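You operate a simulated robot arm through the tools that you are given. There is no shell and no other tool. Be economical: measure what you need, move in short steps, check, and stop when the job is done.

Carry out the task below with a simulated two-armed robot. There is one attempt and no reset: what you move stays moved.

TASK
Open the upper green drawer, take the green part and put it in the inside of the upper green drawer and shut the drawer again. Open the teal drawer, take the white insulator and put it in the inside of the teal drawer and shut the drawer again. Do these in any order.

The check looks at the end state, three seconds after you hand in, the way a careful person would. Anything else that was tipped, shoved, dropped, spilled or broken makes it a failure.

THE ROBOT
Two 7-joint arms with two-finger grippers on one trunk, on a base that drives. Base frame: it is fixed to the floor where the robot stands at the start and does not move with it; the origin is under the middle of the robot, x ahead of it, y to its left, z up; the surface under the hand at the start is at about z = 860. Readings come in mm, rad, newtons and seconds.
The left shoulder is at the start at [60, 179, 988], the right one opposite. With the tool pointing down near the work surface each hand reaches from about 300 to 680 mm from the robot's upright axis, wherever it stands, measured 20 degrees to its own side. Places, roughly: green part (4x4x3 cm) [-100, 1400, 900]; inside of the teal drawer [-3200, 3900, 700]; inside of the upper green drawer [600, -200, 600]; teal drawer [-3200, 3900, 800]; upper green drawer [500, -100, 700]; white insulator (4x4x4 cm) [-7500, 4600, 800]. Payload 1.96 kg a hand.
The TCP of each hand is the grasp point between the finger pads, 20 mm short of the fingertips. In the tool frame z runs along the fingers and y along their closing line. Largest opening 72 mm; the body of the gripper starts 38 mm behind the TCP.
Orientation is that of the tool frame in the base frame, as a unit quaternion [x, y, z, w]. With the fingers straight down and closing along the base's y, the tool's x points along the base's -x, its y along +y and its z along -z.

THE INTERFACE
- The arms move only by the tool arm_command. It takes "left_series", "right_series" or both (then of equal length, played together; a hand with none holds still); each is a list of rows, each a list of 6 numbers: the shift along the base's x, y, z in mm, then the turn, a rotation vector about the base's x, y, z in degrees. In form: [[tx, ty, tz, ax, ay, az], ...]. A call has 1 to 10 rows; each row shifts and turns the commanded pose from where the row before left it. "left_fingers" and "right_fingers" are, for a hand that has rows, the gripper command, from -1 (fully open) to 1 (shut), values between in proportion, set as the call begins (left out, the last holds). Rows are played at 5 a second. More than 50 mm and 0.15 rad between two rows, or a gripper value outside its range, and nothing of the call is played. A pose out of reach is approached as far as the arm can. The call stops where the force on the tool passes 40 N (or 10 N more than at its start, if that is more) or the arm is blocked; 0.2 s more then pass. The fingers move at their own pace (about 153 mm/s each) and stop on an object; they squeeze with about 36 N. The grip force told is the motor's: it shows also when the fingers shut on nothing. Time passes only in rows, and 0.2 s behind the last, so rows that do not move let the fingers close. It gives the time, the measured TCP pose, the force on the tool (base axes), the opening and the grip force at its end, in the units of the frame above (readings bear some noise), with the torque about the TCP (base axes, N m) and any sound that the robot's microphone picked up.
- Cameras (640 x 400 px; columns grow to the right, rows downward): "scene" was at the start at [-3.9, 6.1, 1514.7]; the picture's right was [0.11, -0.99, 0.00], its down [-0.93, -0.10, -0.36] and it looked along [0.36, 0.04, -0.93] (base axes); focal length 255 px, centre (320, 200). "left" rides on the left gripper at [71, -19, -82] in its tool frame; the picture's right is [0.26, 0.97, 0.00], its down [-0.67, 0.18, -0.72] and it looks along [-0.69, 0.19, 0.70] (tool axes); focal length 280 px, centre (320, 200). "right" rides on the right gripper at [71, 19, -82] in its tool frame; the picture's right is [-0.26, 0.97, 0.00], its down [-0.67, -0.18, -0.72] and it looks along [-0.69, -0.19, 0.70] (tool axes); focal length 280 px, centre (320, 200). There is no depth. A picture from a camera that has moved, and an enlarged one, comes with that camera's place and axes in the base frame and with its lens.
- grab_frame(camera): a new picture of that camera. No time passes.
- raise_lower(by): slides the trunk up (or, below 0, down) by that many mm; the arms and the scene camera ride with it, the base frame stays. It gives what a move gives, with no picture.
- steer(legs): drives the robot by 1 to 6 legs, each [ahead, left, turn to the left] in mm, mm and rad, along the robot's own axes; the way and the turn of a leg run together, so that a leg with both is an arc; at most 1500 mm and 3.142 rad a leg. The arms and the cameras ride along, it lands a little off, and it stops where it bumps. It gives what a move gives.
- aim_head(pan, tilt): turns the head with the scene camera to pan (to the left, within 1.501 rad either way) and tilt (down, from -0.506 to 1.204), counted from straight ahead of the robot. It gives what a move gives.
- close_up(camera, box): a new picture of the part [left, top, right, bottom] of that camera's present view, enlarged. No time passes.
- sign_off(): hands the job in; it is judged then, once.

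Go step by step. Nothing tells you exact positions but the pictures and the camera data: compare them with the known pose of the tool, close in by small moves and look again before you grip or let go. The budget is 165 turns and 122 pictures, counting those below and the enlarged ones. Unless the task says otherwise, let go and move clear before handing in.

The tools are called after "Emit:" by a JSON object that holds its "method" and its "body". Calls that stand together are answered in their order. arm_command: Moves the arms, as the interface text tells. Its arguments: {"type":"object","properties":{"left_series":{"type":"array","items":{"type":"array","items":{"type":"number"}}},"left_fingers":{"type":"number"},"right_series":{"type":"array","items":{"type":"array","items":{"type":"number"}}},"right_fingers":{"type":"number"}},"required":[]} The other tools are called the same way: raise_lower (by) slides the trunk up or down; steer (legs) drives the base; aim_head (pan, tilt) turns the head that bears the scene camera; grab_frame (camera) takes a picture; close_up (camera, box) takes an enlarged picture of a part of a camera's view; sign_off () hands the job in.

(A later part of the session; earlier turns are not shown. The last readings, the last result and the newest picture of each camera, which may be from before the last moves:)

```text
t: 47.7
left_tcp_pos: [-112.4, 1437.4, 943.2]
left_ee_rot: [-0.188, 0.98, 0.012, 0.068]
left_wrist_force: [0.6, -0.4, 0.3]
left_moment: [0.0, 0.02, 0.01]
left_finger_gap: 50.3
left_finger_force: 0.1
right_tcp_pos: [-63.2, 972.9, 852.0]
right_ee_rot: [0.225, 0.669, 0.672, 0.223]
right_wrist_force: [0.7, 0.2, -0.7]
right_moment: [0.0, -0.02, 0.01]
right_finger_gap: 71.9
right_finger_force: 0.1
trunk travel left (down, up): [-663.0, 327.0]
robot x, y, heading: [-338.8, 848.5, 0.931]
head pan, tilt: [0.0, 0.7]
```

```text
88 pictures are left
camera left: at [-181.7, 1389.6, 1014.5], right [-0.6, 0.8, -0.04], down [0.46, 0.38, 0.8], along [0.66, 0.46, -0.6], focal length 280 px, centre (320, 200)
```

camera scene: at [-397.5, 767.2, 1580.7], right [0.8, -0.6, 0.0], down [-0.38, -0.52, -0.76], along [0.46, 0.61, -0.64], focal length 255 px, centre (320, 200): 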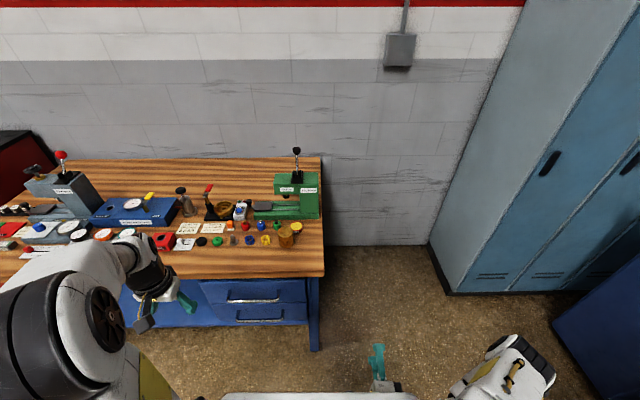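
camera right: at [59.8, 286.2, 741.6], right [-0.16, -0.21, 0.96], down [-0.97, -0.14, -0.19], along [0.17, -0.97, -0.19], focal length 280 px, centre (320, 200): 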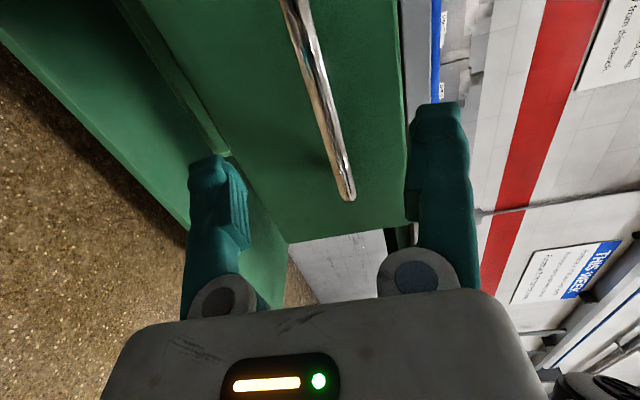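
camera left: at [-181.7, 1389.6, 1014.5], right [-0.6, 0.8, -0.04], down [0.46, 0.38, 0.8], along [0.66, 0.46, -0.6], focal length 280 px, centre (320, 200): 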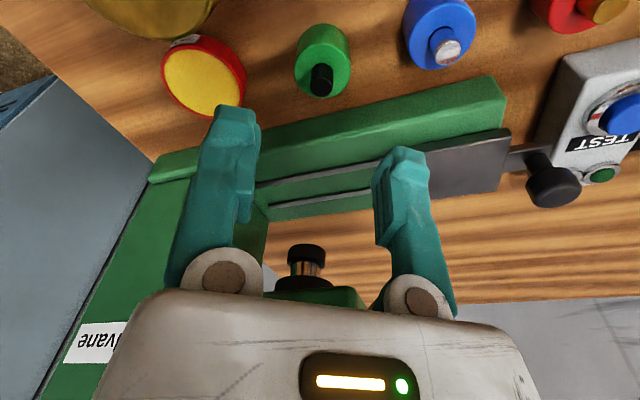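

The plug is directly under the TCP. I'll descend 50 mm and check.

Emit:
{"method": "arm_command", "body": {"left_series": [[0, 0, -25, 0, 0, 0], [0, 0, -25, 0, 0, 0]]}}

Emit:
{"method": "grab_frame", "body": {"camera": "left"}}

Emit:
{"method": "close_up", "body": {"camera": "scene", "box": [200, 190, 360, 290]}}

```text
t: 48.3
left_tcp_pos: [-113.0, 1438.0, 892.8]
left_ee_rot: [-0.187, 0.98, 0.012, 0.068]
left_wrist_force: [0.0, 0.2, -0.1]
left_moment: [0.01, -0.02, 0.0]
left_finger_gap: 50.5
left_finger_force: 0.1
right_tcp_pos: [-63.4, 972.6, 852.4]
right_ee_rot: [0.224, 0.67, 0.672, 0.223]
right_wrist_force: [0.5, 0.0, -0.3]
right_moment: [0.03, -0.03, 0.03]
right_finger_gap: 72.1
right_finger_force: 0.1
trunk travel left (down, up): [-663.0, 327.0]
robot x, y, heading: [-339.5, 849.1, 0.928]
head pan, tilt: [0.0, 0.7]
```

```text
87 pictures are left
camera left: at [-180.8, 1390.8, 963.3], right [-0.6, 0.8, -0.04], down [0.46, 0.38, 0.8], along [0.66, 0.46, -0.6], focal length 280 px, centre (320, 200)
```

left: 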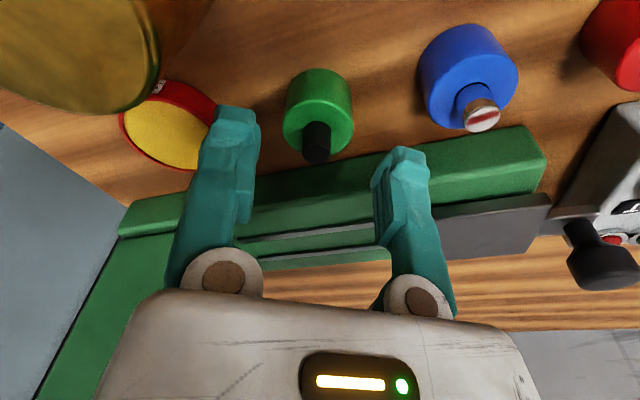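

```text
4.00 times, centred on (280, 240) of scene
camera zoom: at [-323.3, 867.6, 1580.7], right [0.8, -0.6, 0.0], down [-0.39, -0.52, -0.76], along [0.46, 0.61, -0.65], focal length 1022 px, centre (480, 40)
```

zoom: 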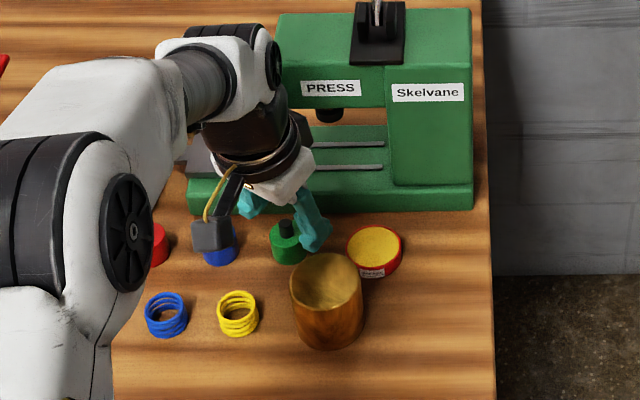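

Aligned. Descending to grip height and closing.

Emit:
{"method": "arm_command", "body": {"left_series": [[-1, -2, -15, 0, 0, 0], [0, -1, -14, 0, 0, 0]]}}

Emit:
{"method": "grab_frame", "body": {"camera": "left"}}

```text
t: 48.9
left_tcp_pos: [-115.3, 1433.4, 863.6]
left_ee_rot: [-0.188, 0.98, 0.011, 0.068]
left_wrist_force: [0.2, 0.3, 0.0]
left_moment: [-0.04, 0.0, 0.01]
left_finger_gap: 50.4
left_finger_force: 0.1
right_tcp_pos: [-65.1, 972.4, 852.8]
right_ee_rot: [0.225, 0.669, 0.673, 0.223]
right_wrist_force: [-0.1, -0.1, 0.1]
right_moment: [-0.02, 0.01, 0.01]
right_finger_gap: 71.9
right_finger_force: 0.1
trunk travel left (down, up): [-663.0, 327.0]
robot x, y, heading: [-338.3, 846.8, 0.928]
head pan, tilt: [0.0, 0.7]
```

```text
85 pictures are left
camera left: at [-183.1, 1385.9, 934.8], right [-0.6, 0.8, -0.04], down [0.46, 0.38, 0.8], along [0.66, 0.46, -0.6], focal length 280 px, centre (320, 200)
```

left: 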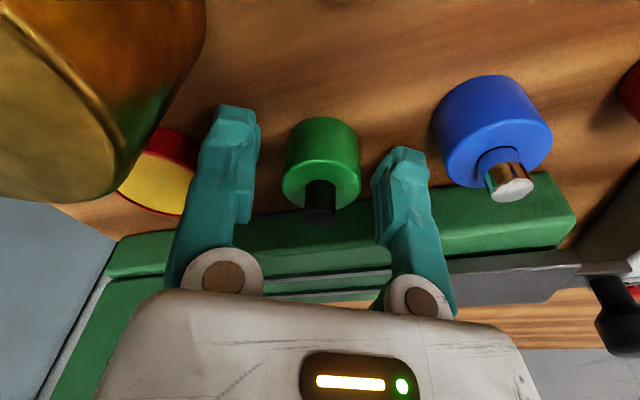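

Centered between the fingers. Lower 3 mm, close, and lift slightly.

Emit:
{"method": "arm_command", "body": {"left_series": [[0, 0, -3, 0, 0, 0]]}}

Emit:
{"method": "arm_command", "body": {"left_series": [[0, 0, 0, 0, 0, 0], [0, 0, 0, 0, 0, 0], [0, 0, 0, 0, 0, 0]], "left_fingers": 1}}

Emit:
{"method": "arm_command", "body": {"left_series": [[0, 0, 15, 0, 0, 0], [0, 0, 20, 0, 0, 0], [0, 0, 25, 0, 0, 0], [0, 0, 25, 0, 0, 0]]}}

Emit:
{"method": "grab_frame", "body": {"camera": "left"}}

```text
t: 49.3
left_tcp_pos: [-114.6, 1434.2, 860.7]
left_ee_rot: [-0.188, 0.98, 0.013, 0.068]
left_wrist_force: [0.1, 0.3, -0.2]
left_moment: [-0.01, -0.01, -0.01]
left_finger_gap: 50.5
left_finger_force: 0.0
right_tcp_pos: [-65.2, 972.2, 853.0]
right_ee_rot: [0.225, 0.669, 0.672, 0.223]
right_wrist_force: [-0.6, -0.1, -0.3]
right_moment: [0.01, -0.02, -0.02]
right_finger_gap: 71.8
right_finger_force: 0.1
trunk travel left (down, up): [-663.0, 327.0]
robot x, y, heading: [-343.8, 849.1, 0.925]
head pan, tilt: [0.0, 0.7]
```

```text
t: 50.1
left_tcp_pos: [-114.3, 1434.9, 861.0]
left_ee_rot: [-0.188, 0.98, 0.012, 0.068]
left_wrist_force: [0.7, 0.6, 0.8]
left_moment: [0.02, 0.0, -0.02]
left_finger_gap: 30.7
left_finger_force: 35.9
right_tcp_pos: [-65.5, 972.4, 851.7]
right_ee_rot: [0.224, 0.669, 0.672, 0.223]
right_wrist_force: [-0.9, -0.1, -0.5]
right_moment: [0.0, 0.04, 0.01]
right_finger_gap: 72.1
right_finger_force: 0.1
trunk travel left (down, up): [-663.0, 327.0]
robot x, y, heading: [-338.7, 848.3, 0.933]
head pan, tilt: [0.0, 0.7]
```

```text
t: 51.1
left_tcp_pos: [-113.5, 1434.2, 947.3]
left_ee_rot: [-0.189, 0.98, 0.012, 0.068]
left_wrist_force: [0.1, 0.4, -1.2]
left_moment: [0.0, -0.05, 0.03]
left_finger_gap: 30.6
left_finger_force: 36.2
right_tcp_pos: [-65.2, 972.9, 852.1]
right_ee_rot: [0.225, 0.67, 0.672, 0.223]
right_wrist_force: [-0.3, -0.3, 0.2]
right_moment: [-0.01, 0.01, 0.01]
right_finger_gap: 72.1
right_finger_force: 0.1
trunk travel left (down, up): [-663.0, 327.0]
robot x, y, heading: [-340.1, 843.0, 0.935]
head pan, tilt: [0.0, 0.7]
```

```text
84 pictures are left
camera left: at [-181.5, 1386.6, 1018.1], right [-0.6, 0.8, -0.04], down [0.46, 0.38, 0.8], along [0.66, 0.46, -0.6], focal length 280 px, centre (320, 200)
```

left: 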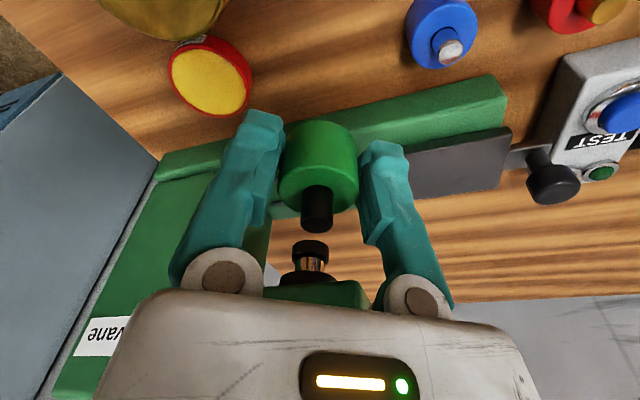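

The green plug is gripped firmly. I'll back away from the bench, turn to the green drawer, and stop short for a look.

Emit:
{"method": "arm_command", "body": {"left_series": [[0, 0, 30, 0, 0, 0], [0, 0, 30, 0, 0, 0]]}}

Emit:
{"method": "steer", "body": {"legs": [[-350, 0, 0], [0, 0, -1.54], [130, -130, 0]]}}

Emit:
{"method": "grab_frame", "body": {"camera": "scene"}}

```text
t: 51.7
left_tcp_pos: [-114.0, 1435.2, 957.8]
left_ee_rot: [-0.188, 0.98, 0.012, 0.068]
left_wrist_force: [-0.3, 0.6, -0.3]
left_moment: [0.01, 0.0, 0.02]
left_finger_gap: 30.8
left_finger_force: 36.8
left hand out of reach, approached as far as the arm can: row 1, 2
right_tcp_pos: [-65.3, 971.8, 852.9]
right_ee_rot: [0.225, 0.67, 0.672, 0.223]
right_wrist_force: [0.0, 0.6, 0.6]
right_moment: [0.0, 0.02, 0.0]
right_finger_gap: 72.1
right_finger_force: 0.0
trunk travel left (down, up): [-663.0, 327.0]
robot x, y, heading: [-343.9, 847.7, 0.93]
head pan, tilt: [0.0, 0.7]
```

```text
t: 58.8
left_tcp_pos: [76.4, 177.4, 957.0]
left_ee_rot: [0.546, 0.835, -0.038, 0.058]
left_wrist_force: [0.3, -0.9, -0.9]
left_moment: [-0.01, 0.01, 0.0]
left_finger_gap: 30.4
left_finger_force: 36.2
right_tcp_pos: [-384.4, 114.0, 852.5]
right_ee_rot: [0.627, 0.325, 0.328, 0.628]
right_wrist_force: [-0.4, -0.9, -0.9]
right_moment: [0.01, 0.0, -0.01]
right_finger_gap: 71.8
right_finger_force: 0.1
trunk travel left (down, up): [-663.0, 327.0]
robot x, y, heading: [-518.5, 387.1, -0.61]
head pan, tilt: [0.0, 0.7]
```

```text
83 pictures are left
camera scene: at [-497.6, 368.7, 1580.7], right [-0.57, -0.82, 0.0], down [-0.53, 0.37, -0.76], along [0.63, -0.44, -0.64], focal length 255 px, centre (320, 200)
```

scene: 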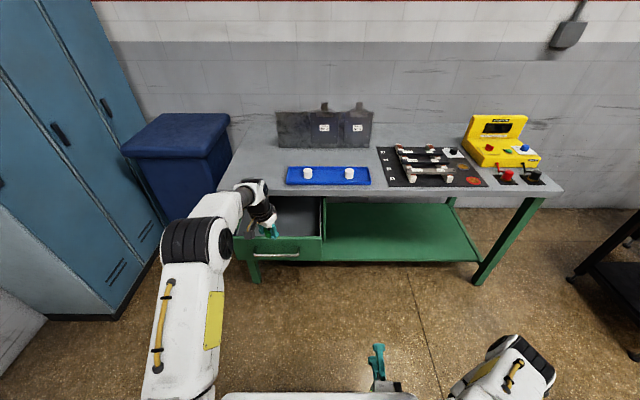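

The drawer is ahead. I'll pull the left hand in slightly and yaw it so its camera points sideways, clear of the drawer's front, then drive in.

Emit:
{"method": "arm_command", "body": {"left_series": [[-6, 4, 0, 0, 0, -8], [-6, 4, 0, 0, 0, -8], [-6, 4, 0, 0, 0, -8], [-6, 4, 0, 0, 0, -8], [-6, 4, 0, 0, 0, -8], [-6, 4, 0, 0, 0, -8], [-6, 4, 0, 0, 0, -7]]}}

Emit:
{"method": "steer", "body": {"legs": [[250, -5, 0]]}}

Emit:
{"method": "grab_frame", "body": {"camera": "scene"}}

Emit:
{"method": "grab_frame", "body": {"camera": "left"}}

```text
t: 60.4
left_tcp_pos: [46.0, 197.9, 956.9]
left_ee_rot: [0.799, 0.597, -0.055, 0.045]
left_wrist_force: [0.5, 0.5, -0.8]
left_moment: [0.01, -0.01, 0.0]
left_finger_gap: 30.4
left_finger_force: 35.6
left hand out of reach, approached as far as the arm can: row 5, 7
right_tcp_pos: [-384.4, 114.0, 852.1]
right_ee_rot: [0.627, 0.324, 0.328, 0.628]
right_wrist_force: [0.4, -0.3, -1.0]
right_moment: [0.0, 0.04, -0.01]
right_finger_gap: 71.9
right_finger_force: 0.1
trunk travel left (down, up): [-663.0, 327.0]
robot x, y, heading: [-516.6, 384.9, -0.607]
head pan, tilt: [0.0, 0.7]
```

```text
t: 62.2
left_tcp_pos: [248.6, 52.5, 957.0]
left_ee_rot: [0.798, 0.599, -0.056, 0.044]
left_wrist_force: [1.1, 0.5, -2.3]
left_moment: [-0.02, 0.02, 0.04]
left_finger_gap: 30.8
left_finger_force: 36.1
right_tcp_pos: [-182.1, -32.6, 851.4]
right_ee_rot: [0.627, 0.325, 0.329, 0.627]
right_wrist_force: [0.5, -0.3, 0.0]
right_moment: [-0.01, 0.01, 0.02]
right_finger_gap: 71.9
right_finger_force: 0.0
trunk travel left (down, up): [-663.0, 327.0]
robot x, y, heading: [-317.4, 240.2, -0.607]
head pan, tilt: [0.0, 0.7]
```

```text
82 pictures are left
camera scene: at [-295.4, 223.0, 1580.7], right [-0.57, -0.82, 0.0], down [-0.53, 0.37, -0.76], along [0.63, -0.44, -0.64], focal length 255 px, centre (320, 200)
```

scene: 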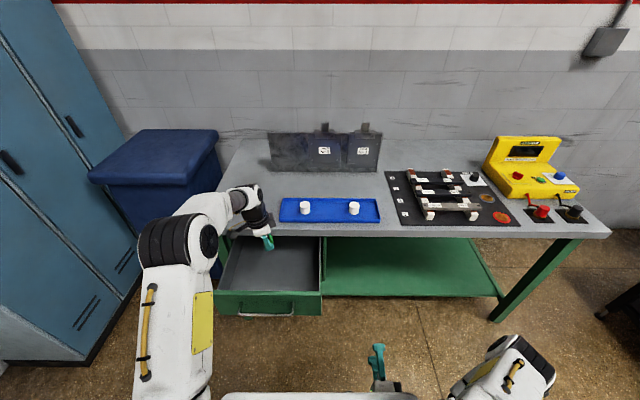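

```text
81 pictures are left
camera left: at [252.6, 136.6, 1026.6], right [1.0, -0.02, -0.03], down [0.01, -0.59, 0.8], along [-0.04, -0.8, -0.59], focal length 280 px, centre (320, 200)
```

left: 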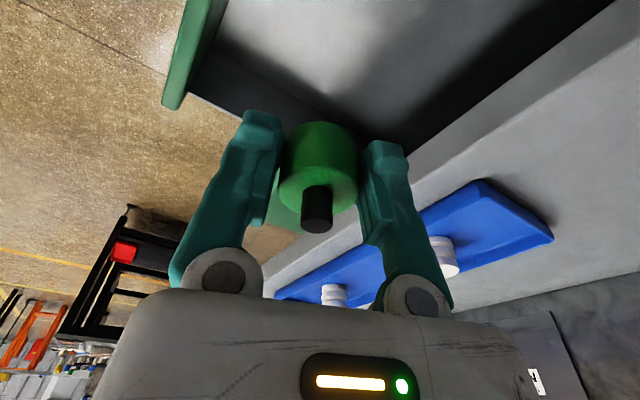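

The part is over the open drawer. I'll lower the trunk 130 mm and check clearance.

Emit:
{"method": "raise_lower", "body": {"by": -130}}

Emit:
{"method": "grab_frame", "body": {"camera": "scene"}}

Emit:
{"method": "grab_frame", "body": {"camera": "left"}}

```text
t: 63.8
left_tcp_pos: [248.9, 52.5, 826.2]
left_ee_rot: [0.798, 0.599, -0.056, 0.045]
left_wrist_force: [0.1, 0.2, -1.9]
left_moment: [0.02, 0.01, 0.02]
left_finger_gap: 30.3
left_finger_force: 35.5
right_tcp_pos: [-182.7, -32.0, 722.2]
right_ee_rot: [0.626, 0.325, 0.329, 0.627]
right_wrist_force: [-0.3, 0.4, -0.3]
right_moment: [0.01, 0.0, -0.01]
right_finger_gap: 72.2
right_finger_force: 0.0
trunk travel left (down, up): [-533.0, 457.0]
robot x, y, heading: [-321.1, 241.8, -0.613]
head pan, tilt: [0.0, 0.7]
```

```text
80 pictures are left
camera scene: at [-296.3, 223.8, 1450.8], right [-0.57, -0.82, 0.0], down [-0.53, 0.37, -0.76], along [0.63, -0.44, -0.64], focal length 255 px, centre (320, 200)
```

scene: 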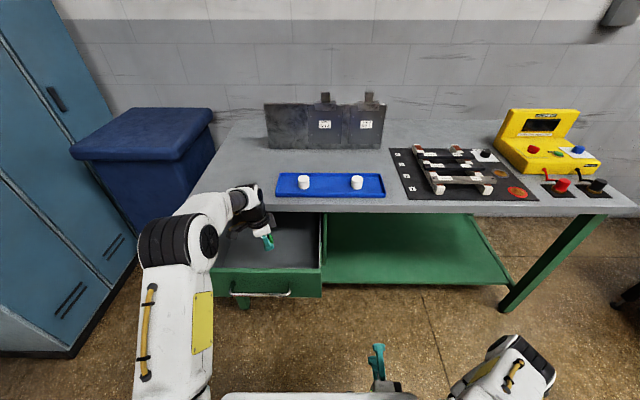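

```text
79 pictures are left
camera left: at [252.0, 137.1, 897.1], right [1.0, -0.02, -0.03], down [0.01, -0.59, 0.8], along [-0.04, -0.8, -0.59], focal length 280 px, centre (320, 200)
```

left: 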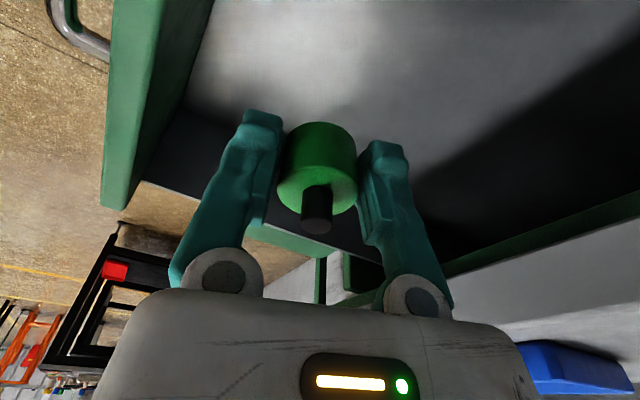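

Emit:
{"method": "close_up", "body": {"camera": "scene", "box": [170, 160, 350, 310]}}

```text
2.67 times, centred on (260, 235) of scene
camera zoom: at [-296.3, 223.8, 1450.8], right [-0.57, -0.82, 0.0], down [-0.53, 0.37, -0.76], along [0.63, -0.44, -0.64], focal length 681 px, centre (480, 107)
```

zoom: 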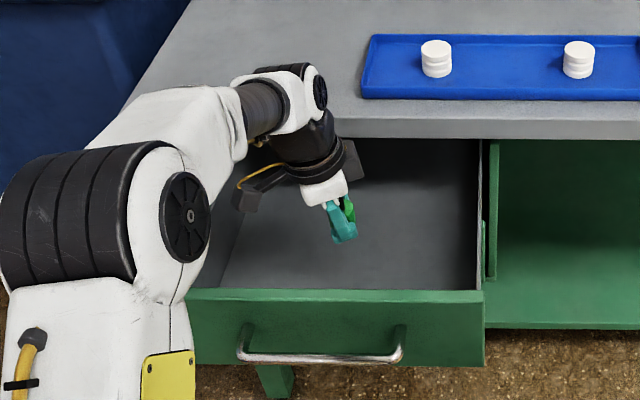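

Clearance to the bench edge is fair; I'll shift back ~20 mm while descending 100 mm.

Emit:
{"method": "arm_command", "body": {"left_series": [[-4, 2.8, -20, 0, 0, 0], [-4, 2.8, -20, 0, 0, 0], [-4, 2.8, -20, 0, 0, 0], [-4, 2.8, -20, 0, 0, 0], [0, 0, -20, 0, 0, 0]]}}

Emit:
{"method": "grab_frame", "body": {"camera": "left"}}

Emit:
{"method": "close_up", "body": {"camera": "scene", "box": [170, 160, 350, 310]}}

```text
t: 65.0
left_tcp_pos: [233.7, 64.4, 727.7]
left_ee_rot: [0.798, 0.599, -0.054, 0.044]
left_wrist_force: [-0.2, 0.0, -1.7]
left_moment: [0.01, 0.02, 0.0]
left_finger_gap: 30.5
left_finger_force: 35.7
right_tcp_pos: [-180.9, -32.1, 722.8]
right_ee_rot: [0.626, 0.325, 0.329, 0.627]
right_wrist_force: [0.2, -0.4, 0.0]
right_moment: [0.02, -0.01, -0.01]
right_finger_gap: 71.8
right_finger_force: 0.1
trunk travel left (down, up): [-533.0, 457.0]
robot x, y, heading: [-315.1, 234.7, -0.603]
head pan, tilt: [0.0, 0.7]
```

```text
77 pictures are left
camera left: at [237.2, 148.6, 798.3], right [1.0, -0.02, -0.03], down [0.01, -0.59, 0.81], along [-0.04, -0.8, -0.59], focal length 280 px, centre (320, 200)
```

left: 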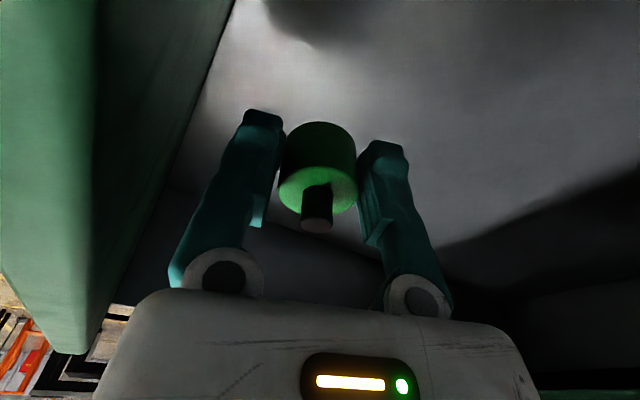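

```text
2.67 times, centred on (260, 235) of scene
camera zoom: at [-295.7, 223.5, 1450.7], right [-0.57, -0.82, 0.0], down [-0.53, 0.37, -0.76], along [0.63, -0.44, -0.64], focal length 681 px, centre (480, 107)
```

zoom: 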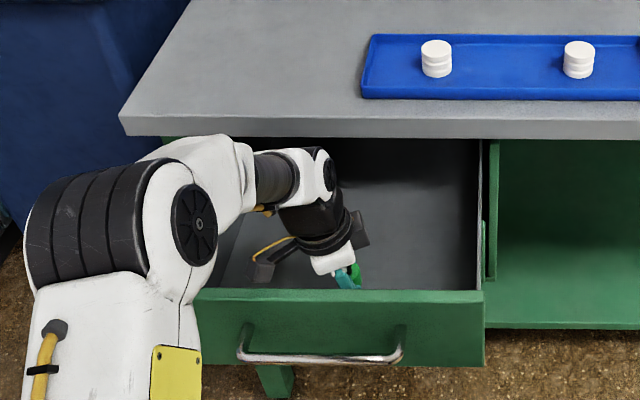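

Continuing down gently toward the drawer floor.

Emit:
{"method": "arm_command", "body": {"left_series": [[0, 0, -10, 0, 0, 0], [0, 0, -10, 0, 0, 0], [0, 0, -8, 0, 0, 0], [0, 0, -3, 0, 0, 0], [0, 0, -3, 0, 0, 0], [0, 0, -3, 0, 0, 0]]}}

Emit:
{"method": "grab_frame", "body": {"camera": "left"}}

```text
t: 65.7
left_tcp_pos: [235.2, 62.5, 715.3]
left_ee_rot: [0.799, 0.597, -0.051, 0.05]
left_wrist_force: [-1.8, -1.6, 26.9]
left_moment: [2.69, -0.04, 0.17]
left_finger_gap: 30.6
left_finger_force: 35.8
right_tcp_pos: [-183.5, -31.2, 723.7]
right_ee_rot: [0.626, 0.325, 0.33, 0.628]
right_wrist_force: [-0.4, 0.1, -0.1]
right_moment: [-0.02, 0.03, -0.02]
right_finger_gap: 72.1
right_finger_force: 0.1
trunk travel left (down, up): [-533.0, 457.0]
robot x, y, heading: [-315.1, 238.9, -0.61]
head pan, tilt: [0.0, 0.7]
stopped in row 3 (left hand): the force on the tool passed its limit at 48 N (the readings are from after the stop); the commanded pose is now the measured one
```

```text
75 pictures are left
camera left: at [238.7, 147.2, 785.6], right [1.0, -0.02, -0.02], down [0.0, -0.59, 0.81], along [-0.03, -0.81, -0.59], focal length 280 px, centre (320, 200)
```

left: 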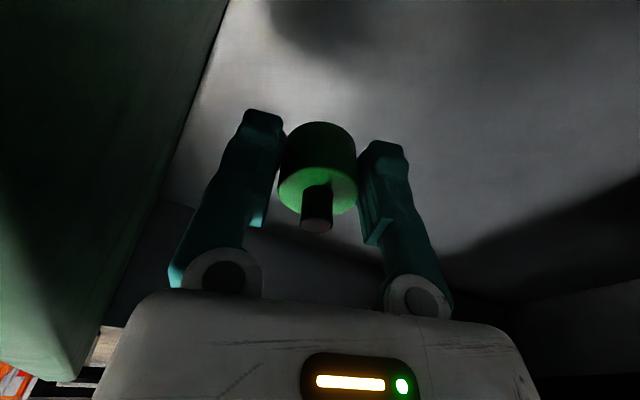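

The contact came from the hand's camera on the drawer front (torque shows it), not the floor. I'll rise, yaw another -22° and shift forward 10 mm before descending.

Emit:
{"method": "arm_command", "body": {"left_series": [[0, 0, 20, 0, 0, 0], [0, 0, 20, 0, 0, 0], [4, -2.8, 0, 0, 0, -8], [4, -2.8, 0, 0, 0, -8], [0, 0, 0, 0, 0, -8]]}}

Emit:
{"method": "grab_frame", "body": {"camera": "left"}}

```text
t: 66.9
left_tcp_pos: [243.9, 59.7, 752.5]
left_ee_rot: [0.906, 0.418, -0.061, 0.036]
left_wrist_force: [0.5, -0.3, -2.1]
left_moment: [0.0, 0.02, 0.02]
left_finger_gap: 30.6
left_finger_force: 36.2
right_tcp_pos: [-182.2, -31.7, 721.5]
right_ee_rot: [0.626, 0.325, 0.329, 0.628]
right_wrist_force: [0.0, -0.2, 1.2]
right_moment: [-0.02, 0.0, 0.01]
right_finger_gap: 72.1
right_finger_force: 0.1
trunk travel left (down, up): [-533.0, 457.0]
robot x, y, heading: [-314.0, 241.6, -0.611]
head pan, tilt: [0.0, 0.7]
```

```text
74 pictures are left
camera left: at [281.5, 134.3, 822.7], right [0.9, -0.43, -0.02], down [-0.24, -0.54, 0.81], along [-0.36, -0.72, -0.59], focal length 280 px, centre (320, 200)
```

left: 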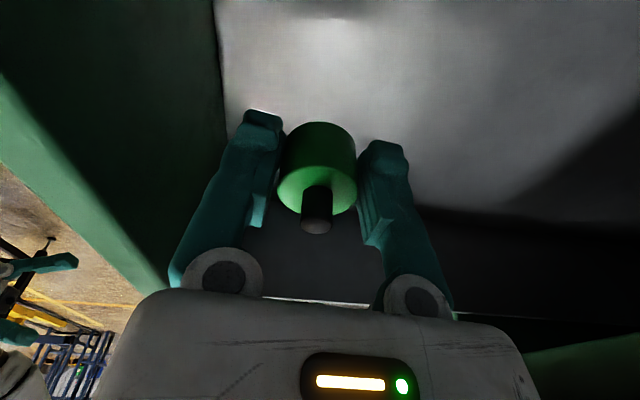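

Clear now. Descending again in small steps.

Emit:
{"method": "arm_command", "body": {"left_series": [[0, 0, -15, 0, 0, 0], [0, 0, -15, 0, 0, 0], [0, 0, -10, 0, 0, 0], [0, 0, -8, 0, 0, 0], [0, 0, -4, 0, 0, 0], [0, 0, -4, 0, 0, 0], [0, 0, -4, 0, 0, 0]]}}

Emit:
{"method": "grab_frame", "body": {"camera": "left"}}

```text
t: 68.5
left_tcp_pos: [244.0, 56.9, 691.4]
left_ee_rot: [0.905, 0.419, -0.062, 0.038]
left_wrist_force: [0.2, -0.4, -1.8]
left_moment: [0.01, 0.01, -0.02]
left_finger_gap: 30.5
left_finger_force: 35.8
right_tcp_pos: [-181.8, -31.8, 722.1]
right_ee_rot: [0.626, 0.326, 0.329, 0.628]
right_wrist_force: [0.3, 0.5, 0.4]
right_moment: [0.03, 0.0, -0.02]
right_finger_gap: 71.9
right_finger_force: 0.0
trunk travel left (down, up): [-533.0, 457.0]
robot x, y, heading: [-319.0, 243.5, -0.61]
head pan, tilt: [0.0, 0.7]
```

```text
73 pictures are left
camera left: at [281.1, 133.5, 762.4], right [0.9, -0.43, -0.02], down [-0.24, -0.54, 0.81], along [-0.36, -0.72, -0.59], focal length 280 px, centre (320, 200)
```

left: 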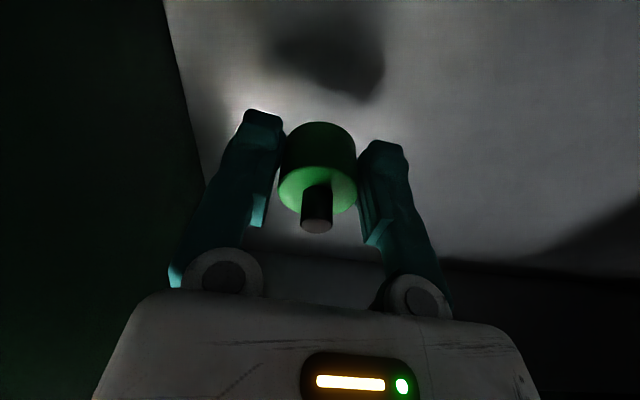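

No contact yet. A few more small steps until the floor.

Emit:
{"method": "arm_command", "body": {"left_series": [[0, 0, -4, 0, 0, 0], [0, 0, -4, 0, 0, 0], [0, 0, -3, 0, 0, 0], [0, 0, -3, 0, 0, 0], [0, 0, -3, 0, 0, 0], [0, 0, -3, 0, 0, 0], [0, 0, -3, 0, 0, 0]]}}

```text
t: 70.1
left_tcp_pos: [243.7, 58.8, 670.1]
left_ee_rot: [0.906, 0.418, -0.061, 0.037]
left_wrist_force: [-0.7, -0.4, -0.7]
left_moment: [0.02, 0.02, 0.02]
left_finger_gap: 30.4
left_finger_force: 35.8
right_tcp_pos: [-181.7, -32.0, 722.2]
right_ee_rot: [0.626, 0.326, 0.328, 0.628]
right_wrist_force: [-0.2, 0.0, -0.1]
right_moment: [0.02, -0.01, 0.0]
right_finger_gap: 72.0
right_finger_force: 0.1
trunk travel left (down, up): [-533.0, 457.0]
robot x, y, heading: [-318.2, 238.0, -0.614]
head pan, tilt: [0.0, 0.7]
```

Emit:
{"method": "arm_command", "body": {"left_series": [[0, 0, -3, 0, 0, 0], [0, 0, -2, 0, 0, 0]]}}

Emit:
{"method": "grab_frame", "body": {"camera": "left"}}

```text
t: 70.7
left_tcp_pos: [244.9, 57.8, 665.5]
left_ee_rot: [0.905, 0.419, -0.06, 0.038]
left_wrist_force: [1.3, 1.4, 15.2]
left_moment: [0.22, 0.09, 0.01]
left_finger_gap: 30.6
left_finger_force: 36.1
right_tcp_pos: [-183.7, -31.6, 722.7]
right_ee_rot: [0.626, 0.325, 0.329, 0.628]
right_wrist_force: [0.9, -0.4, -0.5]
right_moment: [0.04, 0.01, -0.01]
right_finger_gap: 72.0
right_finger_force: 0.0
trunk travel left (down, up): [-533.0, 457.0]
robot x, y, heading: [-316.6, 239.7, -0.61]
head pan, tilt: [0.0, 0.7]
```

```text
72 pictures are left
camera left: at [281.0, 134.6, 736.4], right [0.9, -0.43, -0.02], down [-0.24, -0.54, 0.81], along [-0.35, -0.72, -0.59], focal length 280 px, centre (320, 200)
```

left: 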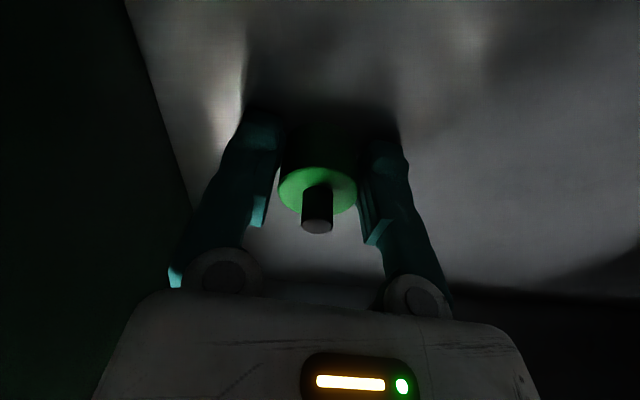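

The plug rests on the drawer floor (15 N contact, low torque). I'll open part-way and lift straight out.

Emit:
{"method": "arm_command", "body": {"left_series": [[0, 0, 0, 0, 0, 0], [0, 0, 0, 0, 0, 0], [0, 0, 0, 0, 0, 0]], "left_fingers": -0.5}}

Emit:
{"method": "arm_command", "body": {"left_series": [[0, 0, 10, 0, 0, 0], [0, 0, 20, 0, 0, 0], [0, 0, 40, 0, 0, 0], [0, 0, 40, 0, 0, 0], [0, 0, 40, 0, 0, 0], [0, 0, 40, 0, 0, 0], [0, 0, 40, 0, 0, 0], [0, 0, 40, 0, 0, 0]]}}

Emit:
{"method": "grab_frame", "body": {"camera": "left"}}

Emit:
{"method": "grab_frame", "body": {"camera": "scene"}}

```text
t: 71.5
left_tcp_pos: [242.6, 59.2, 665.0]
left_ee_rot: [0.905, 0.419, -0.061, 0.036]
left_wrist_force: [-3.1, -1.9, 13.9]
left_moment: [0.27, 0.41, 0.01]
left_finger_gap: 56.3
left_finger_force: 1.5
right_tcp_pos: [-183.2, -31.6, 722.1]
right_ee_rot: [0.626, 0.326, 0.329, 0.628]
right_wrist_force: [0.1, -0.4, -0.2]
right_moment: [-0.01, 0.03, 0.0]
right_finger_gap: 71.9
right_finger_force: 0.0
trunk travel left (down, up): [-533.0, 457.0]
robot x, y, heading: [-317.4, 240.2, -0.603]
head pan, tilt: [0.0, 0.7]
```

```text
t: 73.3
left_tcp_pos: [244.2, 57.2, 792.8]
left_ee_rot: [0.905, 0.419, -0.062, 0.036]
left_wrist_force: [0.3, -0.5, -0.1]
left_moment: [-0.01, 0.01, 0.01]
left_finger_gap: 54.0
left_finger_force: 0.2
left hand out of reach, approached as far as the arm can: row 5, 6, 7, 8
right_tcp_pos: [-182.3, -31.5, 722.8]
right_ee_rot: [0.626, 0.325, 0.328, 0.628]
right_wrist_force: [-0.3, 0.2, -0.5]
right_moment: [0.01, 0.01, 0.01]
right_finger_gap: 72.0
right_finger_force: 0.1
trunk travel left (down, up): [-533.0, 457.0]
robot x, y, heading: [-319.4, 238.5, -0.602]
head pan, tilt: [0.0, 0.7]
```

```text
71 pictures are left
camera left: at [281.5, 133.4, 862.9], right [0.9, -0.43, -0.02], down [-0.24, -0.54, 0.81], along [-0.36, -0.72, -0.59], focal length 280 px, centre (320, 200)
```

left: 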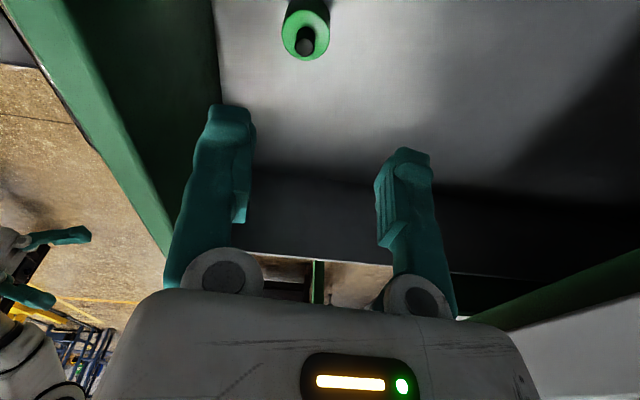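

```text
70 pictures are left
camera scene: at [-296.3, 223.7, 1450.7], right [-0.57, -0.82, 0.0], down [-0.53, 0.37, -0.76], along [0.63, -0.44, -0.64], focal length 255 px, centre (320, 200)
```

scene: 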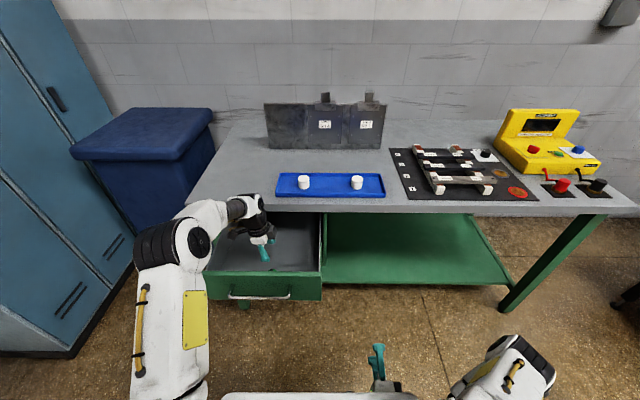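

The plug stands upright in the drawer. I'll raise the trunk so the hand clears, back off, and fold the left hand back to its carry pose.

Emit:
{"method": "raise_lower", "body": {"by": 130}}

Emit:
{"method": "steer", "body": {"legs": [[-280, 0, 0]]}}

Emit:
{"method": "arm_command", "body": {"left_series": [[-7.4, 18.2, 5, 0, 0, 8], [-7.4, 18.2, 5, 0, 0, 8], [-7.4, 18.2, 5, 0, 0, 8], [-7.4, 18.2, 5, 0, 0, 8], [-7.4, 18.2, 5, 0, 0, 8], [-7.4, 18.2, 5, 0, 0, 8], [-7.4, 18.2, 5, 0, 0, 8]], "left_fingers": -1}}

Emit:
{"method": "arm_command", "body": {"left_series": [[-7.4, 18.2, 5, 0, 0, 8], [-7.4, 18.2, 5, 0, 0, 8], [-7.4, 18.2, 5, 0, 0, 8], [-7.4, 18.2, 5, 0, 0, 8], [-7.4, 18.2, 5, 0, 0, 8], [-7.4, 18.2, 5, 0, 0, 8], [-7.4, 18.2, 5, 0, 0, 8]]}}

Emit:
{"method": "grab_frame", "body": {"camera": "scene"}}

```text
t: 74.8
left_tcp_pos: [244.3, 57.6, 923.0]
left_ee_rot: [0.905, 0.419, -0.062, 0.037]
left_wrist_force: [0.0, -0.3, -0.5]
left_moment: [-0.01, 0.02, 0.02]
left_finger_gap: 54.0
left_finger_force: 0.1
right_tcp_pos: [-181.7, -31.6, 851.4]
right_ee_rot: [0.627, 0.325, 0.328, 0.627]
right_wrist_force: [-0.1, -0.1, 0.4]
right_moment: [0.03, 0.04, -0.04]
right_finger_gap: 72.0
right_finger_force: 0.1
trunk travel left (down, up): [-663.0, 327.0]
robot x, y, heading: [-316.5, 236.8, -0.605]
head pan, tilt: [0.0, 0.7]
```

```text
t: 76.8
left_tcp_pos: [14.8, 218.4, 923.7]
left_ee_rot: [0.905, 0.419, -0.062, 0.037]
left_wrist_force: [0.1, 0.8, -0.4]
left_moment: [0.01, -0.02, -0.01]
left_finger_gap: 54.0
left_finger_force: 0.1
right_tcp_pos: [-412.3, 128.6, 853.4]
right_ee_rot: [0.626, 0.326, 0.33, 0.627]
right_wrist_force: [0.2, -0.3, -0.1]
right_moment: [-0.02, 0.02, -0.02]
right_finger_gap: 72.2
right_finger_force: 0.0
trunk travel left (down, up): [-663.0, 327.0]
robot x, y, heading: [-546.7, 397.7, -0.605]
head pan, tilt: [0.0, 0.7]
```

```text
t: 78.4
left_tcp_pos: [-37.5, 346.9, 957.7]
left_ee_rot: [0.601, 0.796, -0.037, 0.062]
left_wrist_force: [-0.4, 0.7, 0.2]
left_moment: [-0.01, -0.02, 0.03]
left_finger_gap: 72.2
left_finger_force: 0.0
right_tcp_pos: [-412.0, 128.1, 852.4]
right_ee_rot: [0.626, 0.325, 0.329, 0.628]
right_wrist_force: [-0.4, -1.2, -0.1]
right_moment: [-0.01, -0.02, -0.05]
right_finger_gap: 71.9
right_finger_force: 0.1
trunk travel left (down, up): [-663.0, 327.0]
robot x, y, heading: [-548.6, 397.2, -0.602]
head pan, tilt: [0.0, 0.7]
```

```text
t: 80.0
left_tcp_pos: [-88.1, 473.7, 992.0]
left_ee_rot: [0.157, 0.985, -0.004, 0.071]
left_wrist_force: [0.3, -0.6, 0.1]
left_moment: [-0.02, -0.02, 0.01]
left_finger_gap: 72.0
left_finger_force: 0.1
right_tcp_pos: [-413.9, 128.2, 852.2]
right_ee_rot: [0.626, 0.326, 0.329, 0.627]
right_wrist_force: [1.3, -0.1, 0.3]
right_moment: [0.01, -0.02, -0.04]
right_finger_gap: 72.0
right_finger_force: 0.1
trunk travel left (down, up): [-663.0, 327.0]
robot x, y, heading: [-544.7, 401.1, -0.608]
head pan, tilt: [0.0, 0.7]
```

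```text
69 pictures are left
camera scene: at [-526.7, 383.7, 1580.7], right [-0.57, -0.82, 0.0], down [-0.53, 0.37, -0.77], along [0.63, -0.44, -0.64], focal length 255 px, centre (320, 200)
```

scene: 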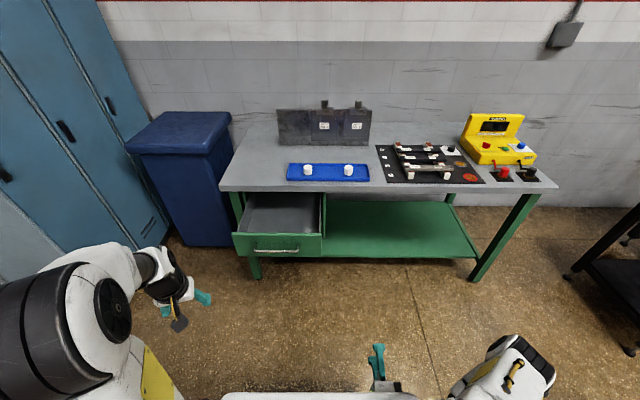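

Now I'll reposition so the right hand can grip the handle again and push the drawer shut.

Emit:
{"method": "raise_lower", "body": {"by": -130}}

Emit:
{"method": "steer", "body": {"legs": [[0, 269, 0], [290, 0, 0]]}}

Emit:
{"method": "grab_frame", "body": {"camera": "scene"}}

Emit:
{"method": "grab_frame", "body": {"camera": "right"}}

```text
t: 81.6
left_tcp_pos: [-89.0, 472.9, 862.7]
left_ee_rot: [0.158, 0.985, -0.004, 0.072]
left_wrist_force: [-0.2, -0.5, 0.0]
left_moment: [0.01, 0.01, -0.01]
left_finger_gap: 72.0
left_finger_force: 0.0
right_tcp_pos: [-411.1, 127.4, 722.3]
right_ee_rot: [0.626, 0.326, 0.329, 0.627]
right_wrist_force: [0.2, 0.0, -0.1]
right_moment: [0.02, 0.03, -0.03]
right_finger_gap: 71.8
right_finger_force: 0.0
trunk travel left (down, up): [-533.0, 457.0]
robot x, y, heading: [-547.0, 397.1, -0.608]
head pan, tilt: [0.0, 0.7]
```

```text
t: 85.1
left_tcp_pos: [301.8, 528.5, 862.2]
left_ee_rot: [0.159, 0.985, -0.003, 0.071]
left_wrist_force: [1.1, -0.5, 0.6]
left_moment: [0.07, -0.04, 0.02]
left_finger_gap: 72.2
left_finger_force: 0.1
right_tcp_pos: [-21.9, 182.6, 722.9]
right_ee_rot: [0.626, 0.326, 0.33, 0.627]
right_wrist_force: [0.4, -0.2, 0.5]
right_moment: [-0.01, -0.02, -0.02]
right_finger_gap: 72.0
right_finger_force: 0.1
trunk travel left (down, up): [-533.0, 457.0]
robot x, y, heading: [-159.0, 457.0, -0.61]
head pan, tilt: [0.0, 0.7]
```

```text
68 pictures are left
camera scene: at [-136.0, 438.2, 1450.7], right [-0.57, -0.82, 0.0], down [-0.53, 0.37, -0.76], along [0.63, -0.44, -0.64], focal length 255 px, centre (320, 200)
```

scene: 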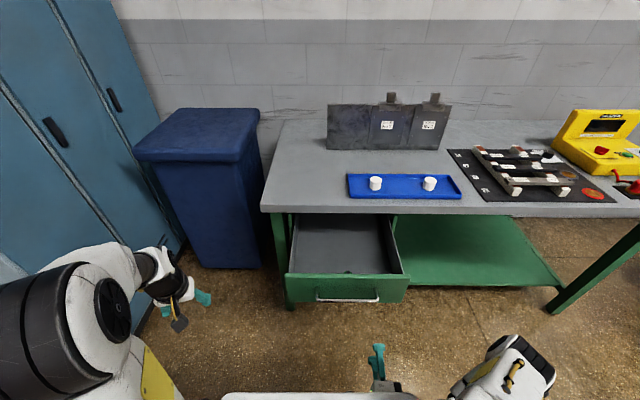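

```text
67 pictures are left
camera right: at [-49.5, 288.4, 740.3], right [-0.15, -0.22, 0.96], down [-0.97, -0.14, -0.19], along [0.18, -0.97, -0.19], focal length 280 px, centre (320, 200)
```

right: 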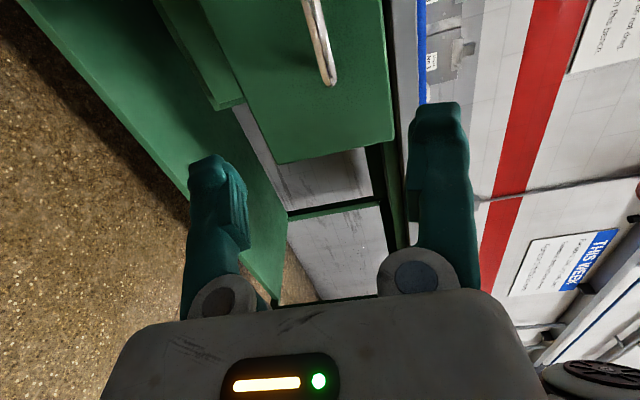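

Handle still at about (146, 139, 724). Moving in with open fingers.

Emit:
{"method": "arm_command", "body": {"right_series": [[17.5, 25, 0, 0, 0, 0], [17.5, 25, 0, 0, 0, 0], [26.5, -18.5, 0, 0, 0, 0], [26.5, -18.5, 0, 0, 0, 0], [26.5, -18.5, 0, 0, 0, 0], [26.5, -18.5, 0, 0, 0, 0], [23, -16, 0, 0, 0, 0]]}}

Emit:
{"method": "grab_frame", "body": {"camera": "right"}}

```text
t: 86.7
left_tcp_pos: [301.2, 528.8, 862.9]
left_ee_rot: [0.158, 0.985, -0.003, 0.072]
left_wrist_force: [-0.2, 0.0, 0.1]
left_moment: [-0.02, -0.03, -0.04]
left_finger_gap: 72.0
left_finger_force: 0.1
right_tcp_pos: [142.1, 144.9, 722.7]
right_ee_rot: [0.627, 0.326, 0.329, 0.626]
right_wrist_force: [0.3, 0.7, 0.5]
right_moment: [-0.03, -0.01, -0.02]
right_finger_gap: 71.9
right_finger_force: 0.0
trunk travel left (down, up): [-533.0, 457.0]
robot x, y, heading: [-158.2, 454.8, -0.608]
head pan, tilt: [0.0, 0.7]
```

```text
66 pictures are left
camera right: at [114.4, 250.7, 741.2], right [-0.15, -0.22, 0.96], down [-0.97, -0.14, -0.19], along [0.18, -0.97, -0.19], focal length 280 px, centre (320, 200)
```

right: 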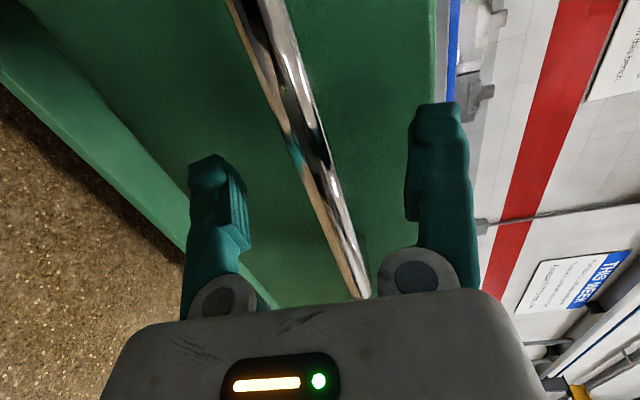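

Bar is between the fingers. Grip and push slowly.

Emit:
{"method": "arm_command", "body": {"right_series": [[0, 0, 0, 0, 0, 0], [0, 0, 0, 0, 0, 0], [0, 0, 0, 0, 0, 0]], "right_fingers": 1}}

Emit:
{"method": "arm_command", "body": {"right_series": [[8, -5.6, 0, 0, 0, 0], [12, -8.4, 0, 0, 0, 0], [16, -11.3, 0, 0, 0, 0], [16, -11.3, 0, 0, 0, 0], [16, -11.3, 0, 0, 0, 0], [16, -11.3, 0, 0, 0, 0], [16, -11.3, 0, 0, 0, 0], [16, -11.3, 0, 0, 0, 0], [16, -11.3, 0, 0, 0, 0], [10, -7, 0, 0, 0, 0]]}}

Emit:
{"method": "grab_frame", "body": {"camera": "scene"}}

```text
t: 87.5
left_tcp_pos: [301.8, 529.2, 862.9]
left_ee_rot: [0.159, 0.985, -0.005, 0.072]
left_wrist_force: [-0.9, 0.0, 0.1]
left_moment: [-0.01, 0.0, 0.0]
left_finger_gap: 71.8
left_finger_force: 0.0
right_tcp_pos: [141.8, 145.6, 724.8]
right_ee_rot: [0.625, 0.325, 0.329, 0.629]
right_wrist_force: [-0.5, -0.9, 15.1]
right_moment: [-0.03, 0.03, -0.15]
right_finger_gap: 5.9
right_finger_force: 32.9
trunk travel left (down, up): [-533.0, 457.0]
robot x, y, heading: [-160.1, 450.6, -0.606]
head pan, tilt: [0.0, 0.7]
```

```text
t: 89.7
left_tcp_pos: [300.6, 530.2, 863.2]
left_ee_rot: [0.158, 0.985, -0.004, 0.072]
left_wrist_force: [0.0, -0.3, 0.7]
left_moment: [0.04, -0.03, 0.02]
left_finger_gap: 71.8
left_finger_force: 0.1
right_tcp_pos: [284.7, 42.7, 724.5]
right_ee_rot: [0.624, 0.325, 0.33, 0.629]
right_wrist_force: [3.9, 4.3, 24.9]
right_moment: [-0.09, 0.12, 0.23]
right_finger_gap: 6.0
right_finger_force: 33.0
trunk travel left (down, up): [-533.0, 457.0]
robot x, y, heading: [-156.8, 453.9, -0.609]
head pan, tilt: [0.0, 0.7]
```

```text
65 pictures are left
camera scene: at [-138.9, 441.9, 1450.8], right [-0.57, -0.82, 0.0], down [-0.53, 0.37, -0.77], along [0.63, -0.44, -0.64], focal length 255 px, centre (320, 200)
```

scene: 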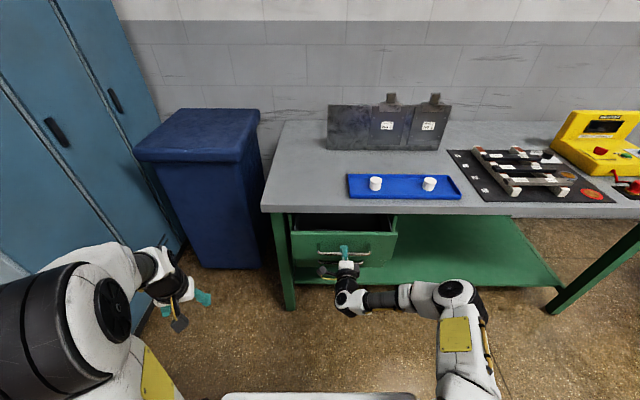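

Moving well. Pushing the last ~70 mm until it seats.

Emit:
{"method": "arm_command", "body": {"right_series": [[14, -10, 1, 0, 0, 0], [14, -10, 1, 0, 0, 0], [12, -8.5, 0, 0, 0, 0], [8, -5.6, 0, 0, 0, 0], [5, -3.5, 0, 0, 0, 0], [4, -2.8, 0, 0, 0, 0], [3, -2.1, 0, 0, 0, 0]]}}

Emit:
{"method": "close_up", "body": {"camera": "scene", "box": [240, 190, 420, 310]}}

```text
t: 91.3
left_tcp_pos: [301.3, 528.1, 862.1]
left_ee_rot: [0.158, 0.985, -0.005, 0.071]
left_wrist_force: [-0.2, 0.5, -0.3]
left_moment: [-0.01, 0.0, 0.0]
left_finger_gap: 72.4
left_finger_force: 0.0
right_tcp_pos: [344.4, 1.7, 723.7]
right_ee_rot: [0.626, 0.326, 0.328, 0.628]
right_wrist_force: [5.9, 3.5, 8.4]
right_moment: [-0.01, 0.03, -0.4]
right_finger_gap: 5.8
right_finger_force: 32.6
trunk travel left (down, up): [-533.0, 457.0]
robot x, y, heading: [-158.4, 453.9, -0.606]
head pan, tilt: [0.0, 0.7]
```

```text
3.33 times, centred on (330, 250) of scene
camera zoom: at [-137.2, 440.2, 1450.7], right [-0.57, -0.82, 0.0], down [-0.53, 0.37, -0.77], along [0.63, -0.44, -0.64], focal length 851 px, centre (287, 33)
```

zoom: 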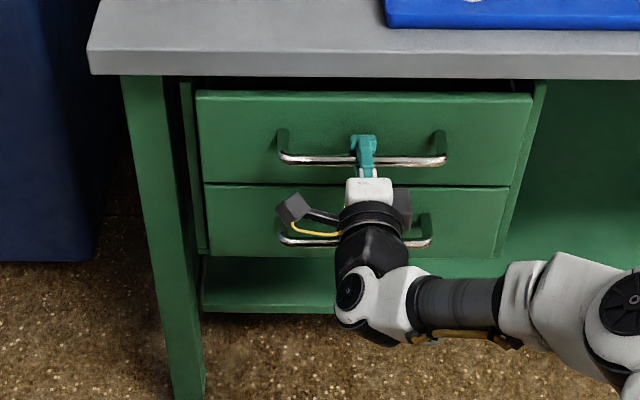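

It's back at the starting position. I'll push a little further to confirm it's against its stop.

Emit:
{"method": "arm_command", "body": {"right_series": [[4, -2.8, 0, 0, 0, 0], [4, -2.8, 0, 0, 0, 0], [4, -2.8, 0, 0, 0, 0], [4, -2.8, 0, 0, 0, 0]]}}

```text
t: 92.3
left_tcp_pos: [301.6, 527.4, 863.6]
left_ee_rot: [0.159, 0.985, -0.003, 0.071]
left_wrist_force: [-0.3, -0.2, -0.5]
left_moment: [0.0, 0.01, 0.0]
left_finger_gap: 71.8
left_finger_force: 0.0
right_tcp_pos: [359.4, -11.7, 724.1]
right_ee_rot: [0.627, 0.325, 0.329, 0.627]
right_wrist_force: [-0.3, -0.5, 1.1]
right_moment: [0.01, 0.05, -0.01]
right_finger_gap: 0.0
right_finger_force: 29.3
trunk travel left (down, up): [-533.0, 457.0]
robot x, y, heading: [-161.1, 453.7, -0.607]
head pan, tilt: [0.0, 0.7]
```

The fingers slipped along the bar, so the drawer is against its stop. Opening and backing out.

Emit:
{"method": "arm_command", "body": {"right_series": [[0, 0, 0, 0, 0, 0], [0, 0, 0, 0, 0, 0], [0, 0, 0, 0, 0, 0]], "right_fingers": -1}}

Emit:
{"method": "grab_frame", "body": {"camera": "right"}}

```text
t: 93.1
left_tcp_pos: [302.4, 527.7, 862.3]
left_ee_rot: [0.16, 0.985, -0.004, 0.072]
left_wrist_force: [0.6, 0.8, -0.1]
left_moment: [0.04, 0.01, -0.02]
left_finger_gap: 71.8
left_finger_force: 0.0
right_tcp_pos: [359.7, -10.6, 724.1]
right_ee_rot: [0.626, 0.327, 0.328, 0.628]
right_wrist_force: [-0.4, -1.3, 0.3]
right_moment: [0.05, -0.02, -0.01]
right_finger_gap: 72.2
right_finger_force: 0.1
trunk travel left (down, up): [-533.0, 457.0]
robot x, y, heading: [-154.3, 453.9, -0.605]
head pan, tilt: [0.0, 0.7]
```

```text
63 pictures are left
camera right: at [332.6, 94.6, 742.2], right [-0.15, -0.22, 0.96], down [-0.97, -0.14, -0.19], along [0.18, -0.97, -0.19], focal length 280 px, centre (320, 200)
```

right: 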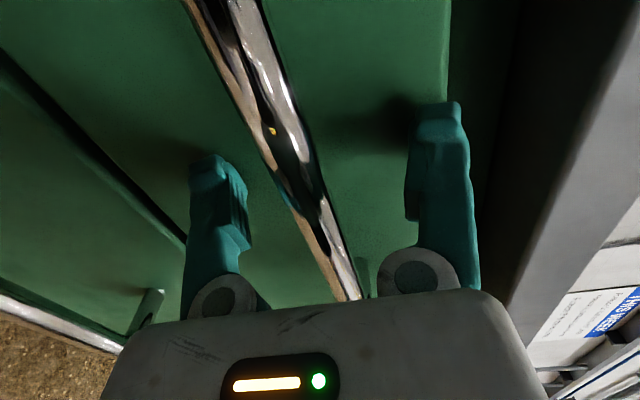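

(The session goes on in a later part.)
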